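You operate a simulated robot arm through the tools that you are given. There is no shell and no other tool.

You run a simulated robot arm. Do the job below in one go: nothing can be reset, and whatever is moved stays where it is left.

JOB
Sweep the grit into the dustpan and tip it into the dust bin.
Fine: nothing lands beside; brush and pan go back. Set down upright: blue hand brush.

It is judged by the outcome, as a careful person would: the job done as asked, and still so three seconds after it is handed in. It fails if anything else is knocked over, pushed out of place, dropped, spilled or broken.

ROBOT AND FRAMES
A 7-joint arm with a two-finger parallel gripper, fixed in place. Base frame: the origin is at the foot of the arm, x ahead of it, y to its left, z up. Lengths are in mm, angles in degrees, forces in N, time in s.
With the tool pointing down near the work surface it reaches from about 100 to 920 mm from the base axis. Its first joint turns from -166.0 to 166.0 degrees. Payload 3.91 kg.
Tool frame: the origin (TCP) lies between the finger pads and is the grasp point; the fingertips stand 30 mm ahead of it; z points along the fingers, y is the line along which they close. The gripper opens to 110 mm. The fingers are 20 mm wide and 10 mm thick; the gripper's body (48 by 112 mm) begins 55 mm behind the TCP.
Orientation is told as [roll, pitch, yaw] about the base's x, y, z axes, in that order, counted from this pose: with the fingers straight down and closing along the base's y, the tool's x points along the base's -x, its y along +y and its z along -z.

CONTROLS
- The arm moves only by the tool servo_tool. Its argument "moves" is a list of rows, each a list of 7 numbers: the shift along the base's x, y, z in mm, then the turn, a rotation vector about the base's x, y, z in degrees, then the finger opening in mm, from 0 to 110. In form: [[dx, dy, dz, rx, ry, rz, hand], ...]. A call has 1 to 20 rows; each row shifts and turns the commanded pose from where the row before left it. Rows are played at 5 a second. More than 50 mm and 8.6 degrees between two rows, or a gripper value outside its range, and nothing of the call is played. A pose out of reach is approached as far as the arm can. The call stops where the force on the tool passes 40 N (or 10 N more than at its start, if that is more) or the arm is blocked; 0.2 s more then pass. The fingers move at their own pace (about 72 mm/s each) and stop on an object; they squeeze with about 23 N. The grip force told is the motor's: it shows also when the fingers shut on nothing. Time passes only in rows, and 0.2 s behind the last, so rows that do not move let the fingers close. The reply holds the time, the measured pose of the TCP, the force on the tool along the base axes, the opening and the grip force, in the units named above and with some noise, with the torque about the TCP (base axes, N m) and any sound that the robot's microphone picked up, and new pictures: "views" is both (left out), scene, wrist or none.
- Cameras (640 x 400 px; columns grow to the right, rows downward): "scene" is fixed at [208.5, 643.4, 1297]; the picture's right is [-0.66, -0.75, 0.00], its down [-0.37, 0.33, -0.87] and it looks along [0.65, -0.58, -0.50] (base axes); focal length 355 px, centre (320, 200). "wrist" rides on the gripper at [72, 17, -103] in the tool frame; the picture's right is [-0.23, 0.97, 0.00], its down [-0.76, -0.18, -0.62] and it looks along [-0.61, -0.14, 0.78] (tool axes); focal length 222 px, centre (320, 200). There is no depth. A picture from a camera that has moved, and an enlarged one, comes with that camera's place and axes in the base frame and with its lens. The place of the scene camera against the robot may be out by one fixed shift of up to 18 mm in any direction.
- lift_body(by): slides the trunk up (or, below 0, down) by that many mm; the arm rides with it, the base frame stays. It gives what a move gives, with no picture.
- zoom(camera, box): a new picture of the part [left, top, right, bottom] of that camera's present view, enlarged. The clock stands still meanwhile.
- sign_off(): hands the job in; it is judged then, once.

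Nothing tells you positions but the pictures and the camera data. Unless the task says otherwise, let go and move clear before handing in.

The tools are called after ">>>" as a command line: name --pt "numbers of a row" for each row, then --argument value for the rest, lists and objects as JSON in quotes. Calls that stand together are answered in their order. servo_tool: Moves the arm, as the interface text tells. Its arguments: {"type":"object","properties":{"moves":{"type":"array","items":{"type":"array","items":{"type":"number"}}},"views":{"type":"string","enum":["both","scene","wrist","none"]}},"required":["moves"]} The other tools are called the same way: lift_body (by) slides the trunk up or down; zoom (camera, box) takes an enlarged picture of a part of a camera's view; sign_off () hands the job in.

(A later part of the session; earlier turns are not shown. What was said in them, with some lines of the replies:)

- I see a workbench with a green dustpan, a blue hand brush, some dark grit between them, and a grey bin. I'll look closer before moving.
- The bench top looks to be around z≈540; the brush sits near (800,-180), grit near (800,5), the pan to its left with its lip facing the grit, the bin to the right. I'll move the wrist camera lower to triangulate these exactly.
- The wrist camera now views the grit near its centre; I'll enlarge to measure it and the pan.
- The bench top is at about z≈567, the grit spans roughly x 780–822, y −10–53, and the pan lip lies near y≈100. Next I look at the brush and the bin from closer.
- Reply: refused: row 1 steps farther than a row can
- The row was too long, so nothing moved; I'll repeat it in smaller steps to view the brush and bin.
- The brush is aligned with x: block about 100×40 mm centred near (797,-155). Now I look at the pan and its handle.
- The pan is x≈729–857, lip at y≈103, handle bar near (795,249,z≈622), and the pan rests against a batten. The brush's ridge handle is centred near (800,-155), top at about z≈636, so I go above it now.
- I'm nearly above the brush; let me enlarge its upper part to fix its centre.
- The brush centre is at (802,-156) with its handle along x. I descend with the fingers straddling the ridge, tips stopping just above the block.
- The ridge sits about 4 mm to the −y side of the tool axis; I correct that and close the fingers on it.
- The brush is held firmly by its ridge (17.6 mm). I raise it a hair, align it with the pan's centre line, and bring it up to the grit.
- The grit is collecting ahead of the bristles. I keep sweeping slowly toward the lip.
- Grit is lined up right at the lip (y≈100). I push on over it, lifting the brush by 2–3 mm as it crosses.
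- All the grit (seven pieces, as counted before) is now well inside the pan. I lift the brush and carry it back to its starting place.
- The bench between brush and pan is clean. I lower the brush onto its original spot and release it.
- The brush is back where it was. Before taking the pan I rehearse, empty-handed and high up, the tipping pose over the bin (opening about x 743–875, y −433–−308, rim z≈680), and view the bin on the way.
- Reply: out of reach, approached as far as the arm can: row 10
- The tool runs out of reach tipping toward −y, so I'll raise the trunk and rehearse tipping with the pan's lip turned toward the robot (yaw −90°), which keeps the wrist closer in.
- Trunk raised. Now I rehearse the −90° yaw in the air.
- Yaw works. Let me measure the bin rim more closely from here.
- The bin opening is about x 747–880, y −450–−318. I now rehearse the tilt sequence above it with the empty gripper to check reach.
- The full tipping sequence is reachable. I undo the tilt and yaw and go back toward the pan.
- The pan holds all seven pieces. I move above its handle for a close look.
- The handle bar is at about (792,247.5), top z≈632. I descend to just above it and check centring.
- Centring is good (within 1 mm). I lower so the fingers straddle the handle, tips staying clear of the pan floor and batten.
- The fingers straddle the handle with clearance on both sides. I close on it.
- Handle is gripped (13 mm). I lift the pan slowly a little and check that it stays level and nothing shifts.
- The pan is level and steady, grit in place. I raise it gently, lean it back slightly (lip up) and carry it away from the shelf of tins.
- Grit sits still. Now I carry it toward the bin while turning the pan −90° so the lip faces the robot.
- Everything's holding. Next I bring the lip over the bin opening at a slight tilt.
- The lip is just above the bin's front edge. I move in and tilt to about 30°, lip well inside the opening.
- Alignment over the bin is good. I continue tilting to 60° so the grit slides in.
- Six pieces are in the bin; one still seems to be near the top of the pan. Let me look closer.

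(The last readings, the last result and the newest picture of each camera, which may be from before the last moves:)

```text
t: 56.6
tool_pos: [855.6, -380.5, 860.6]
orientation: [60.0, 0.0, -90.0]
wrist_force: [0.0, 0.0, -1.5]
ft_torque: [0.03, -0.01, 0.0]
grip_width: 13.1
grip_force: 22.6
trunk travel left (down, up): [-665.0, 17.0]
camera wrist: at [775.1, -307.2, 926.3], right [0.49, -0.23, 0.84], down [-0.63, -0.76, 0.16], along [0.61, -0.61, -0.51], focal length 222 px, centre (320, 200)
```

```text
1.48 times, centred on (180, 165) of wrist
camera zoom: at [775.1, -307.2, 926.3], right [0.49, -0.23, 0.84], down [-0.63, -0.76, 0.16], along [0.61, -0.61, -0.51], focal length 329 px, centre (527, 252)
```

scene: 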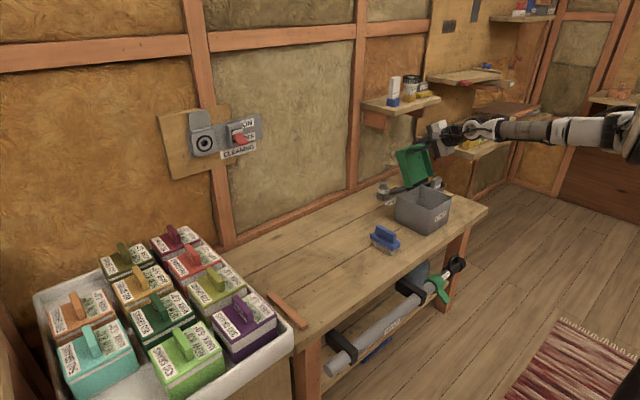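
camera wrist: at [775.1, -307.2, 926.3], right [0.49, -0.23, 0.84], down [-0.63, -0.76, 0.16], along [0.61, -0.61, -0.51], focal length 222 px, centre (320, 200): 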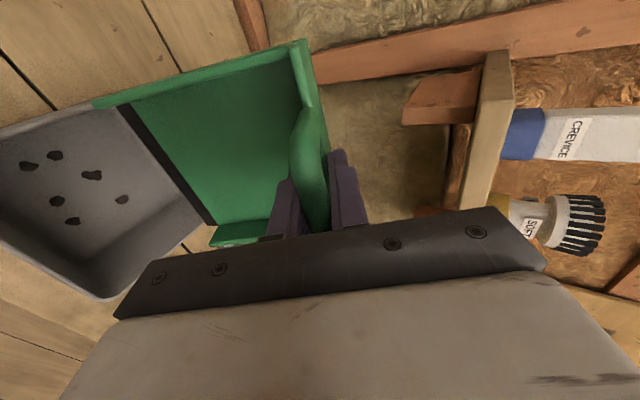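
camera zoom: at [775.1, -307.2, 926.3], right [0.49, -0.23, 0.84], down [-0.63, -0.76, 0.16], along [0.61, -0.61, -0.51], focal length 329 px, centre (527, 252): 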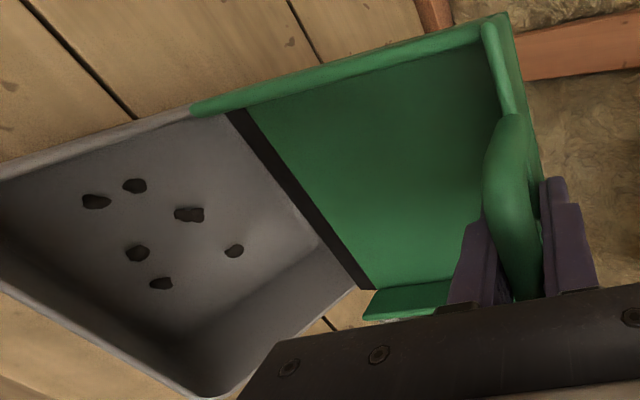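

One piece is clinging to the pan floor. I tilt further, to about 78°, keeping the lip over the bin.

>>> servo_tool --pt "-16 0 1 0 -6 0 4" --pt "-16 0 1 0 -6 0 4" --pt "-16 0 1 0 -6 0 4" --pt "0 0 0 0 0 0 4" --pt "0 0 0 0 0 0 4" --pt "0 0 0 0 0 0 4" --views "both"

>>> zoom --camera "scene" --box '[375, 110, 475, 230]'

>>> zoom --camera "wrist" --box '[0, 30, 360, 300]'

```text
t: 58.0
tool_pos: [807.6, -379.0, 862.1]
orientation: [78.0, 0.1, -90.0]
wrist_force: [0.4, 0.4, -0.9]
ft_torque: [0.02, 0.06, 0.0]
grip_width: 13.3
grip_force: 23.3
trunk travel left (down, up): [-665.0, 17.0]
camera wrist: at [711.0, -306.5, 900.3], right [0.2, -0.23, 0.95], down [-0.65, -0.76, -0.04], along [0.74, -0.61, -0.3], focal length 222 px, centre (320, 200)
```

scene: 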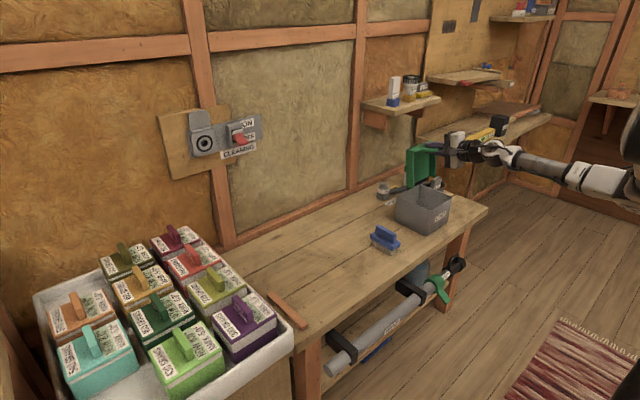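
wrist: 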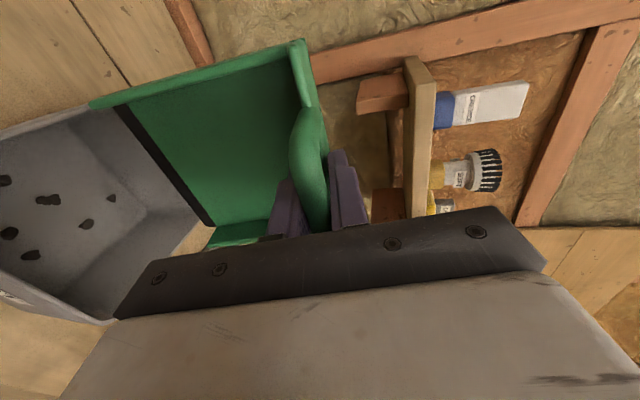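

```text
3.33 times, centred on (425, 170) of scene
camera zoom: at [208.5, 643.4, 1297.0], right [-0.66, -0.75, 0.0], down [-0.37, 0.33, -0.87], along [0.65, -0.58, -0.5], focal length 1184 px, centre (-30, 300)
```

zoom: 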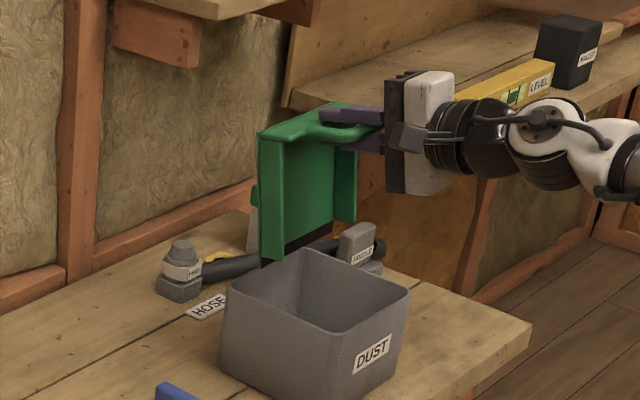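

```text
1.48 times, centred on (180, 165) of wrist
camera zoom: at [711.0, -306.5, 900.3], right [0.2, -0.23, 0.95], down [-0.65, -0.76, -0.04], along [0.74, -0.61, -0.3], focal length 329 px, centre (527, 252)
```

zoom: 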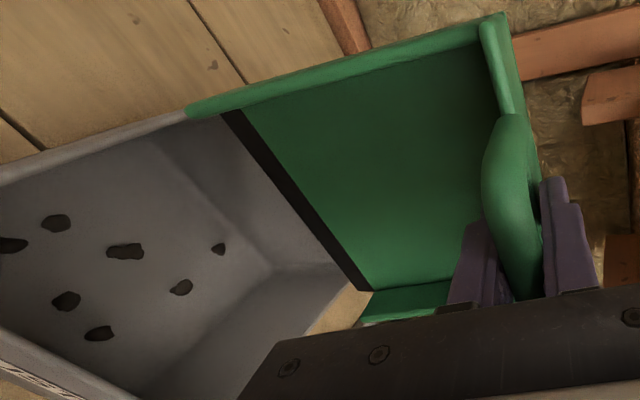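

All seven pieces are now in the bin and the pan is empty. I level the pan again while backing away above the bin.

>>> servo_tool --pt "0 0 15 0 3 0 4" --pt "-5 0 15 0 7 0 4" --pt "-10 5 8 0 8 0 4" --pt "-10 8 0 0 8 0 4" --pt "-10 8 0 0 8 0 4" --pt "-10 8 0 0 8 0 4" --pt "-10 10 0 0 8 0 4" --pt "-10 10 0 0 8 0 4" --pt "-10 12 0 0 8 0 4" --pt "-10 12 0 0 8 0 4" --pt "-5 12 0 0 4 0 4" --pt "0 0 0 0 0 0 4" --views "both"

>>> zoom --camera "scene" --box '[360, 110, 520, 240]'

>>> zoom --camera "wrist" --box '[340, 40, 540, 220]'

```text
t: 60.6
tool_pos: [717.7, -294.9, 900.8]
orientation: [0.0, -0.1, -90.0]
wrist_force: [-0.4, 0.4, -1.4]
ft_torque: [0.02, -0.05, 0.02]
grip_width: 13.4
grip_force: 23.0
trunk travel left (down, up): [-665.0, 17.0]
camera wrist: at [735.9, -222.1, 1004.6], right [0.97, -0.23, 0.0], down [-0.18, -0.76, 0.62], along [-0.14, -0.61, -0.78], focal length 222 px, centre (320, 200)
```

scene: 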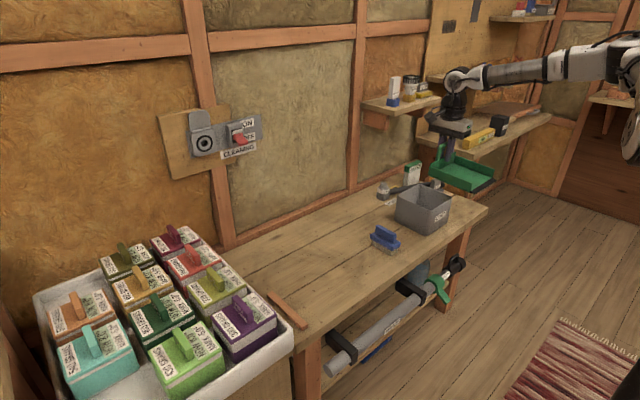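
wrist: 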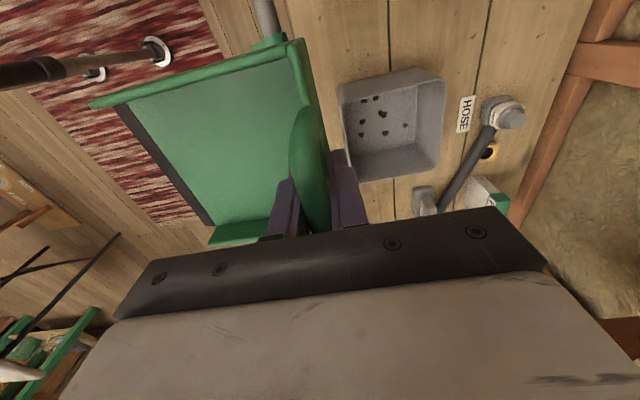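

```text
3.08 times, centred on (440, 175) of scene
camera zoom: at [208.5, 643.4, 1297.0], right [-0.66, -0.75, 0.0], down [-0.37, 0.33, -0.87], along [0.65, -0.58, -0.5], focal length 1093 px, centre (-49, 277)
```

zoom: 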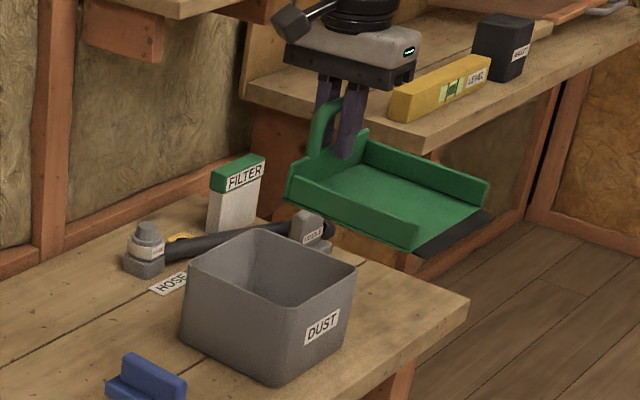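

```text
2.22 times, centred on (440, 130) of wrist
camera zoom: at [735.9, -222.1, 1004.6], right [0.97, -0.23, 0.0], down [-0.18, -0.76, 0.62], along [-0.14, -0.61, -0.78], focal length 494 px, centre (53, 356)
```

zoom: 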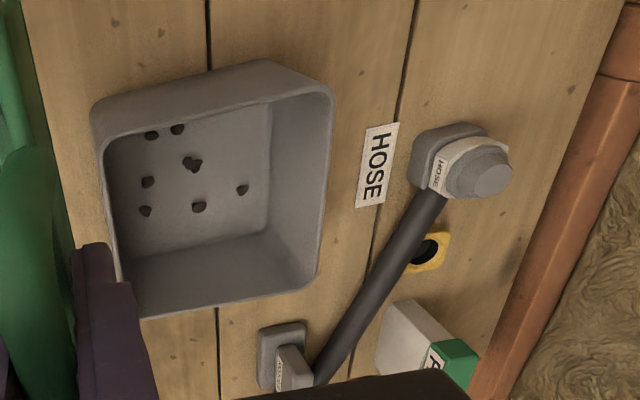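

The bin holds all seven pieces, the pan is clean and nothing lies beside it. I carry the pan back, reversing the path.

>>> servo_tool --pt "1 10 0 0 0 4 4" --pt "2 18 -2 0 0 5 4" --pt "2 20 -2 0 0 5 4" --pt "2 20 -2 0 0 5 4" --pt "2 20 -2 0 0 5 4" --pt "2 20 -2 0 0 5 4" --pt "2 20 -2 0 0 5 4" --pt "2 20 -2 0 0 5 4" --pt "2 20 -2 0 0 5 4" --pt "2 20 -2 0 0 5 4" --pt "2 20 -2 0 0 5 4" --pt "2 20 -2 0 0 5 4" --pt "2 20 -2 0 0 5 4" --pt "2 20 -2 0 0 5 4" --pt "2 20 -2 0 0 5 4" --pt "2 20 -2 0 0 5 4" --pt "2 20 -2 0 0 5 4" --pt "0 18 -2 0 0 5 4" --pt "0 14 0 0 0 1 4" --pt "0 0 0 0 0 0 4" --views "none"

>>> servo_tool --pt "4 12 -5 0 0 0 4" --pt "6 24 -10 0 0 0 4" --pt "6 26 -10 0 0 0 4" --pt "6 26 -10 0 0 0 4" --pt "6 26 -10 0 0 0 4" --pt "6 26 -10 0 0 0 4" --pt "5 22 -5 0 0 0 4" --pt "3 12 0 0 0 0 4" --pt "0 5.5 0 0 0 0 4" --pt "0 0 -20 0 0 0 4" --pt "0 0 -30 0 0 0 4" --pt "0 0 -30 0 0 0 4" --pt "0 0 -30 0 0 0 4" --pt "0 0 -20 0 0 0 4" --pt "0 0 -10 0 0 0 4" --pt "0 0 0 0 0 0 4" --views "both"

>>> zoom --camera "scene" --box '[250, 200, 380, 330]'

>>> zoom --camera "wrist" --box '[60, 20, 380, 240]'

```text
t: 64.8
tool_pos: [752.4, 64.2, 866.4]
orientation: [0.0, 0.0, 0.0]
wrist_force: [-0.3, -0.4, -1.0]
ft_torque: [0.03, -0.01, -0.03]
grip_width: 13.4
grip_force: 22.9
trunk travel left (down, up): [-665.0, 17.0]
```

```text
t: 68.2
tool_pos: [792.4, 243.4, 665.2]
orientation: [0.0, 0.0, 0.1]
wrist_force: [-0.1, -1.1, -1.3]
ft_torque: [0.02, -0.03, 0.07]
grip_width: 13.2
grip_force: 22.9
trunk travel left (down, up): [-665.0, 17.0]
camera wrist: at [721.0, 261.2, 769.3], right [0.23, 0.97, 0.0], down [0.76, -0.18, 0.62], along [0.61, -0.14, -0.78], focal length 222 px, centre (320, 200)
```

scene: 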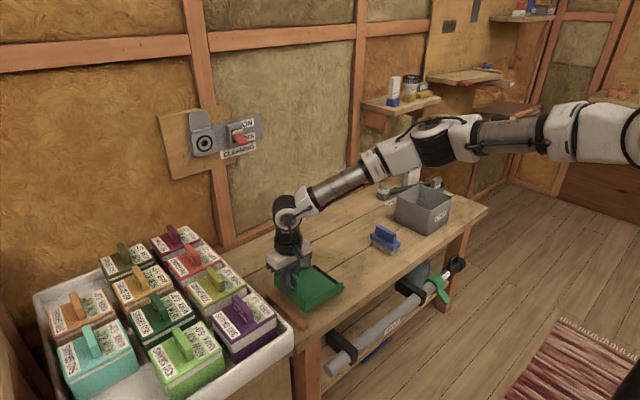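
wrist: 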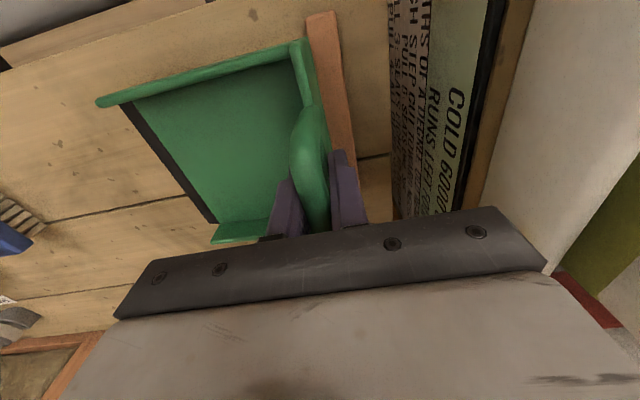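

```text
3.08 times, centred on (315, 265) of scene
camera zoom: at [208.5, 643.4, 1297.0], right [-0.66, -0.75, 0.0], down [-0.37, 0.33, -0.87], along [0.65, -0.58, -0.5], focal length 1093 px, centre (335, 0)
```

zoom: 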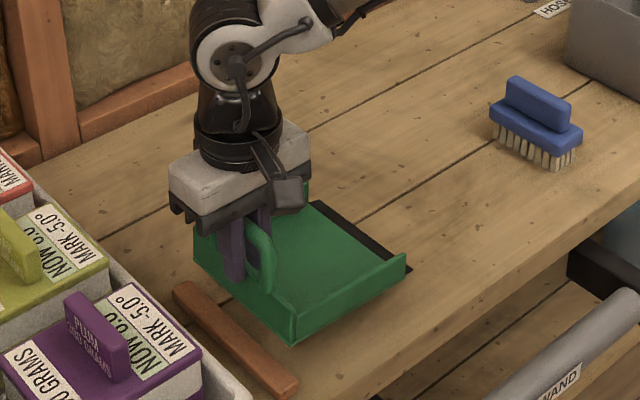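

```text
1.82 times, centred on (220, 130) of wrist
camera zoom: at [721.0, 261.2, 769.3], right [0.23, 0.97, 0.0], down [0.76, -0.18, 0.62], along [0.61, -0.14, -0.78], focal length 404 px, centre (502, 327)
```

zoom: 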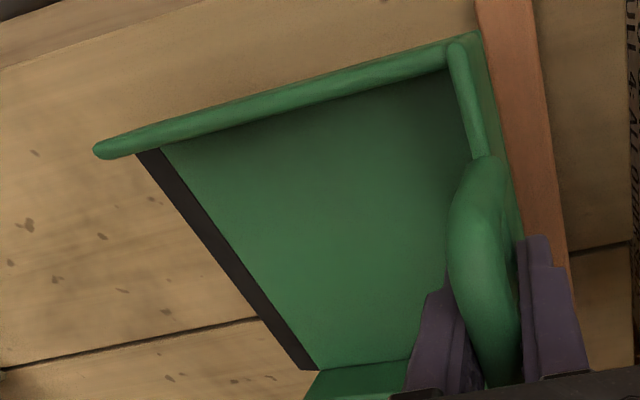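

The pan has pitched about 4° lip-down in the grip, so I tilt the tool back by that amount to level it before setting it down.

>>> servo_tool --pt "0 0 0 -2.2 0 0 4" --pt "0 0 0 -2.2 0 0 4" --pt "0 0 -10 0 0 0 4" --pt "0 0 -10 0 0 0 4" --pt "0 0 -8 0 0 0 4" --pt "0 0 -6 0 0 0 4" --pt "0 0 0 0 0 0 4" --views "both"

>>> zoom --camera "scene" --box '[260, 230, 360, 320]'

>>> zoom --camera "wrist" --box '[60, 20, 380, 240]'

```text
t: 69.8
tool_pos: [793.0, 245.7, 632.3]
orientation: [-4.4, 0.0, 0.0]
wrist_force: [0.3, 0.1, -1.3]
ft_torque: [0.06, -0.02, 0.0]
grip_width: 13.1
grip_force: 23.7
trunk travel left (down, up): [-665.0, 17.0]
camera wrist: at [721.3, 269.6, 734.4], right [0.23, 0.97, -0.07], down [0.76, -0.13, 0.64], along [0.61, -0.2, -0.77], focal length 222 px, centre (320, 200)
```

scene: 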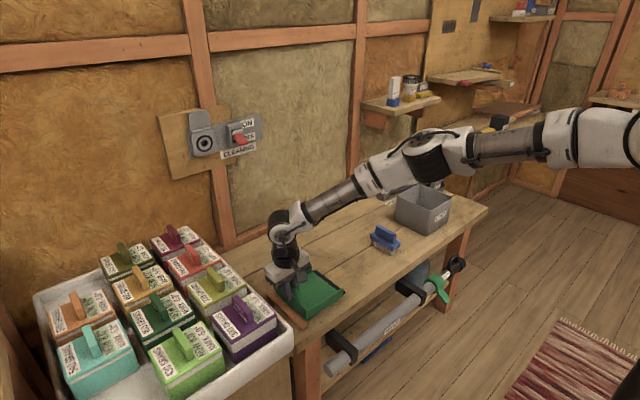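
wrist: 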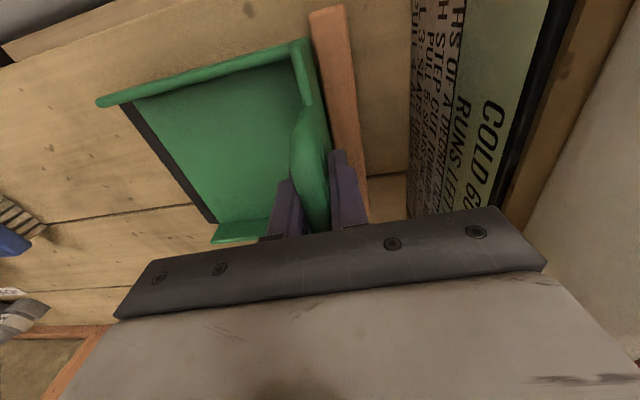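

```text
4.44 times, centred on (310, 275) of scene
camera zoom: at [208.5, 643.4, 1297.0], right [-0.66, -0.75, 0.0], down [-0.37, 0.33, -0.87], along [0.65, -0.58, -0.5], focal length 1579 px, centre (364, -133)
```

zoom: 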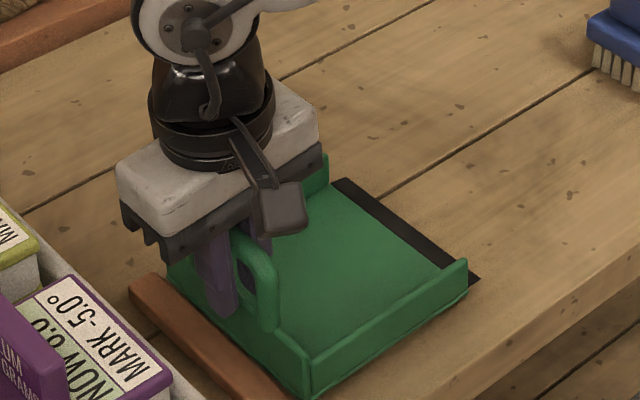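

```text
1.82 times, centred on (220, 130) of wrist
camera zoom: at [721.3, 269.6, 734.4], right [0.23, 0.97, -0.07], down [0.76, -0.13, 0.64], along [0.61, -0.2, -0.77], focal length 404 px, centre (502, 327)
```

zoom: 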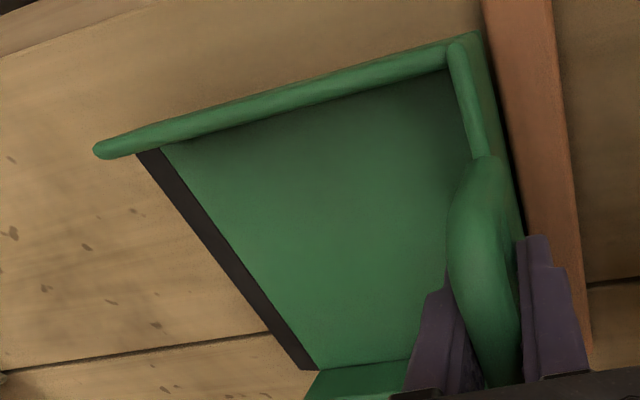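

The pan looks level again. I lower the last millimetres onto the bench.

>>> servo_tool --pt "0 0 -4 0 0 0 4" --pt "0 0 -4 0 0 0 4" --pt "0 0 -2 0 0 0 4" --pt "0 0 -1.5 0 0 0 4" --pt "0 0 0 0 0 0 4" --views "both"

>>> zoom --camera "scene" --box '[260, 230, 360, 320]'

>>> zoom --camera "wrist" --box '[60, 20, 380, 240]'

```text
t: 71.0
tool_pos: [794.0, 243.8, 621.4]
orientation: [-4.4, -0.1, 0.0]
wrist_force: [0.0, -0.8, -0.7]
ft_torque: [0.07, -0.03, 0.02]
grip_width: 13.3
grip_force: 22.8
trunk travel left (down, up): [-665.0, 17.0]
camera wrist: at [721.8, 269.1, 723.1], right [0.23, 0.97, -0.07], down [0.76, -0.13, 0.64], along [0.61, -0.2, -0.77], focal length 222 px, centre (320, 200)
```

scene: 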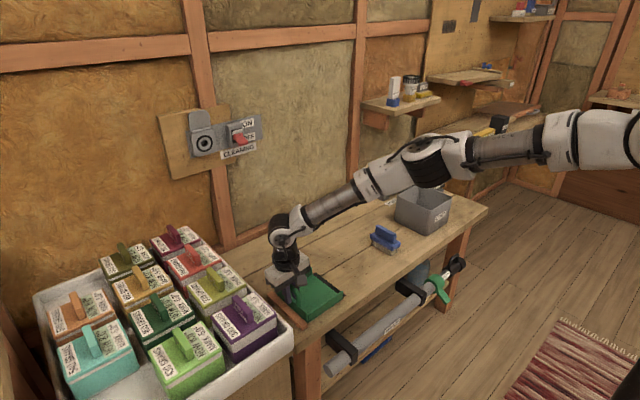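
wrist: 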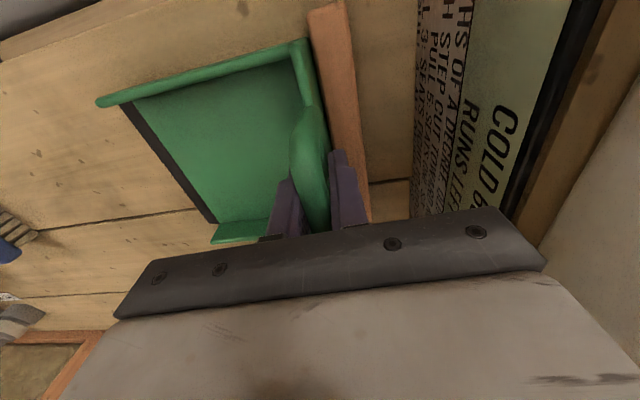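

```text
4.44 times, centred on (310, 275) of scene
camera zoom: at [208.5, 643.4, 1297.0], right [-0.66, -0.75, 0.0], down [-0.37, 0.33, -0.87], along [0.65, -0.58, -0.5], focal length 1579 px, centre (364, -133)
```

zoom: 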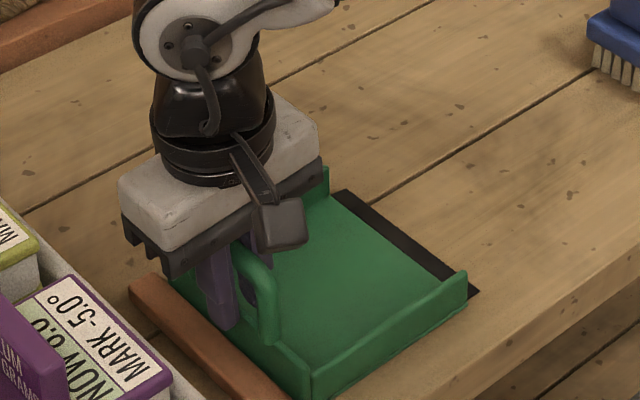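

```text
1.82 times, centred on (220, 130) of wrist
camera zoom: at [721.8, 269.1, 723.1], right [0.23, 0.97, -0.07], down [0.76, -0.13, 0.64], along [0.61, -0.2, -0.77], focal length 404 px, centre (502, 327)
```

zoom: 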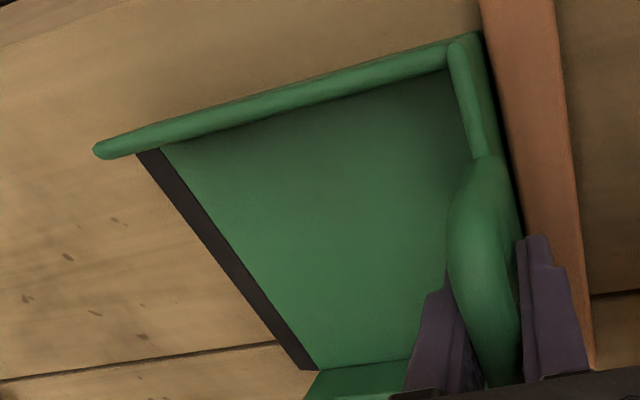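

No contact force yet; I go down in half-millimetre steps until the pan bears on the bench.

>>> servo_tool --pt "0 0 -0.5 0 0 0 4" --pt "0 0 -0.5 0 0 0 4" --pt "0 0 -0.5 0 0 0 4" --pt "0 0 0 0 0 0 4" --views "none"

>>> servo_tool --pt "0 0 -0.5 0 0 0 4" --pt "0 0 -0.3 0 0 0 4" --pt "0 0 0 0 0 0 4" --views "scene"

>>> zoom --camera "scene" --box '[260, 230, 360, 320]'

```text
t: 72.0
tool_pos: [793.6, 244.6, 620.6]
orientation: [-4.3, -0.2, 0.0]
wrist_force: [0.4, 0.8, 6.0]
ft_torque: [0.13, -0.38, 0.01]
grip_width: 13.3
grip_force: 23.1
trunk travel left (down, up): [-665.0, 17.0]
```

```text
t: 72.8
tool_pos: [792.5, 243.7, 620.7]
orientation: [-4.3, -0.1, 0.0]
wrist_force: [1.1, -0.4, 14.8]
ft_torque: [0.03, 0.16, -0.01]
grip_width: 13.1
grip_force: 23.3
trunk travel left (down, up): [-665.0, 17.0]
```

scene: 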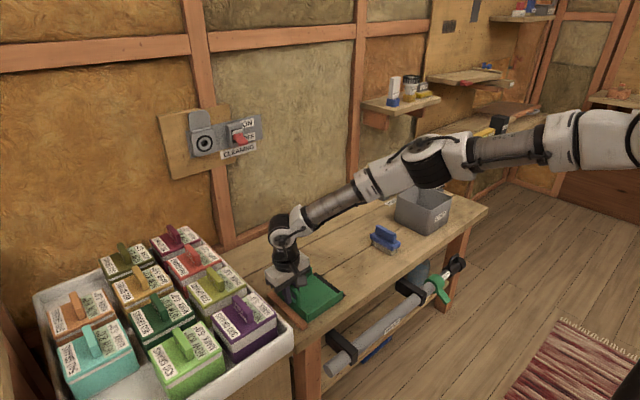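

```text
4.44 times, centred on (310, 275) of scene
camera zoom: at [208.5, 643.4, 1297.0], right [-0.66, -0.75, 0.0], down [-0.37, 0.33, -0.87], along [0.65, -0.58, -0.5], focal length 1579 px, centre (364, -133)
```

zoom: 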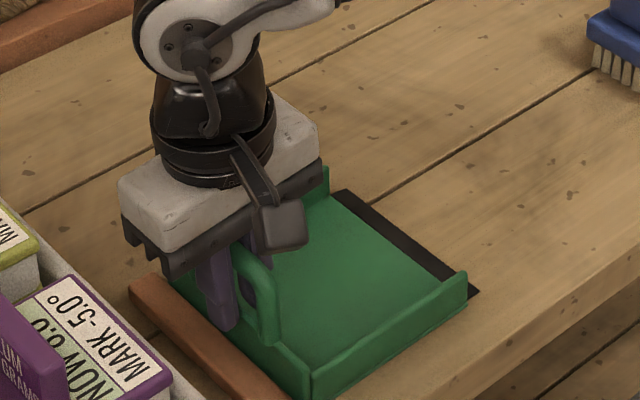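

The pan rests on the bench. I ease off the pressure, release, and rise clear.

>>> servo_tool --pt "0 0 0.6 0 0 0 4" --pt "0 0 0 0 0 0 14" --pt "0 0 0 0 0 0 20" --pt "0 0 0 0 0 0 32" --pt "0 0 0 0 0 0 50" --pt "0 0 0 0 0 0 50" --pt "0 0 15 0 0 0 50" --pt "0 0 25 2.2 0 0 50" --pt "0 0 30 2.2 0 0 50" --pt "0 0 35 0 0 0 50" --pt "0 -10 35 0 0 0 50" --pt "-15 -20 30 0 0 0 50" --pt "-25 -25 15 0 0 0 50" --pt "-25 -25 0 0 0 0 50" --pt "-25 -25 0 0 0 0 50" --pt "0 0 0 0 0 0 50" --views "both"

>>> zoom --camera "scene" --box '[240, 200, 400, 330]'

>>> zoom --camera "wrist" --box '[220, 80, 460, 260]'

```text
t: 76.2
tool_pos: [703.4, 138.0, 803.5]
orientation: [-0.1, 0.0, 0.0]
wrist_force: [0.8, 0.0, -0.1]
ft_torque: [-0.01, -0.03, 0.0]
grip_width: 50.2
grip_force: 0.1
trunk travel left (down, up): [-665.0, 17.0]
camera wrist: at [631.6, 155.8, 905.6], right [0.23, 0.97, 0.0], down [0.76, -0.18, 0.62], along [0.61, -0.14, -0.78], focal length 222 px, centre (320, 200)
```

scene: 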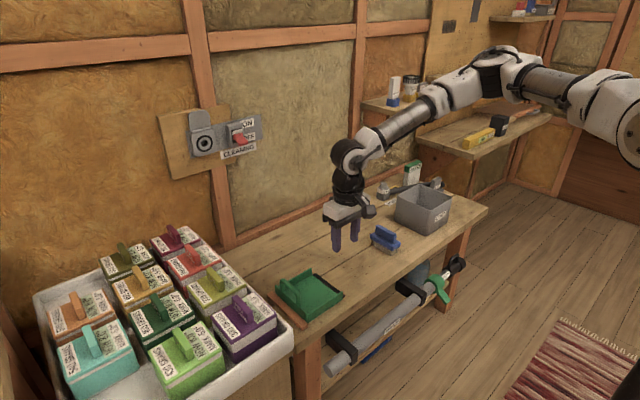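
wrist: 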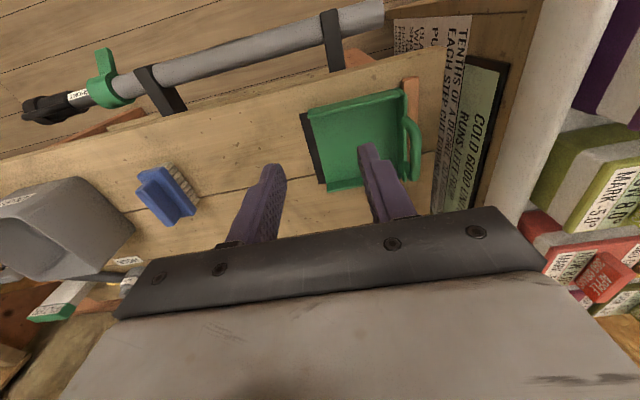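

```text
3.08 times, centred on (320, 265) of scene
camera zoom: at [208.5, 643.4, 1297.0], right [-0.66, -0.75, 0.0], down [-0.37, 0.33, -0.87], along [0.65, -0.58, -0.5], focal length 1093 px, centre (320, 0)
```

zoom: 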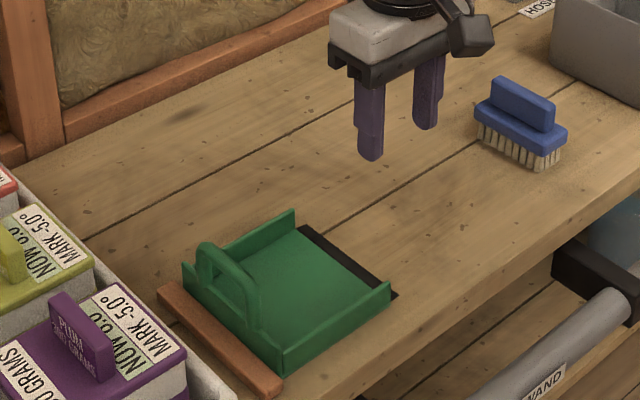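

```text
2.22 times, centred on (340, 170) of wrist
camera zoom: at [631.6, 155.8, 905.6], right [0.23, 0.97, 0.0], down [0.76, -0.18, 0.62], along [0.61, -0.14, -0.78], focal length 494 px, centre (276, 267)
```

zoom: 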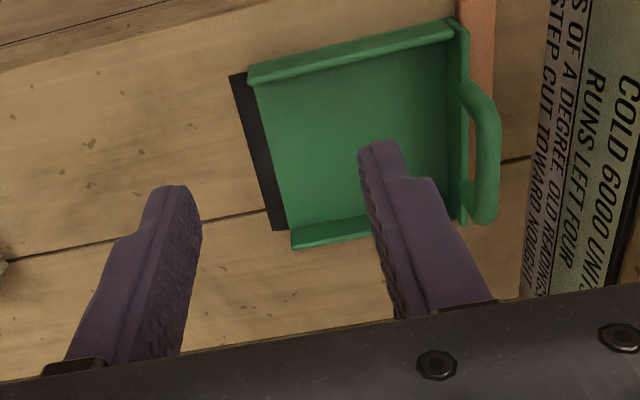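

Pan is back and flat against its batten. I compare against the starting pictures, and check the bin.

>>> zoom --camera "scene" --box '[260, 220, 420, 330]'

>>> zoom --camera "scene" --box '[240, 160, 500, 340]'

```text
3.64 times, centred on (340, 275) of scene
camera zoom: at [208.5, 643.4, 1297.0], right [-0.66, -0.75, 0.0], down [-0.37, 0.33, -0.87], along [0.65, -0.58, -0.5], focal length 1292 px, centre (247, -73)
```

zoom: 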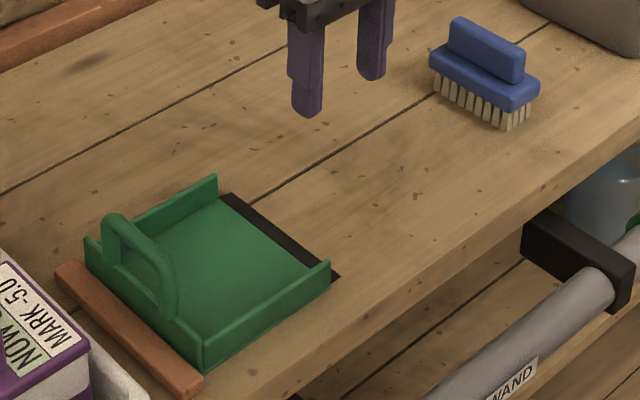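

```text
2.22 times, centred on (370, 250) of scene
camera zoom: at [208.5, 643.4, 1297.0], right [-0.66, -0.75, 0.0], down [-0.37, 0.33, -0.87], along [0.65, -0.58, -0.5], focal length 790 px, centre (209, 89)
```

zoom: 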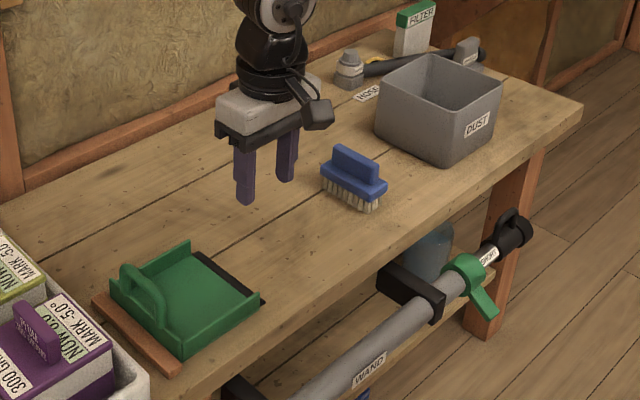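

The brush stands upright and the pan lies where it was, both matching the starting pictures. All seven pieces of grit are in the bin, nothing lies beside it, and the arm is clear, so I hand the job in.

>>> sign_off

```text
The job is handed in.
```

The grit is in the dust bin. I swept all seven pieces into the pan and tipped them in. None landed beside the bin, and the bench is clean.

- **Tipping:** one piece clung to the pan at first and dropped into the bin when I tilted further.
- **Brush:** the blue hand brush is back where it started, standing upright on its bristles.
- **Pan:** the dustpan is back against its batten. It tilted about 4° in the grip on the way back, so I levelled it before setting it down.
- **Check:** brush, pan and bin match the starting pictures, and I saw nothing else moved or knocked over.
- **Arm:** it has let go and is clear of everything. I raised the trunk 90 mm to reach over the bin and left it there.
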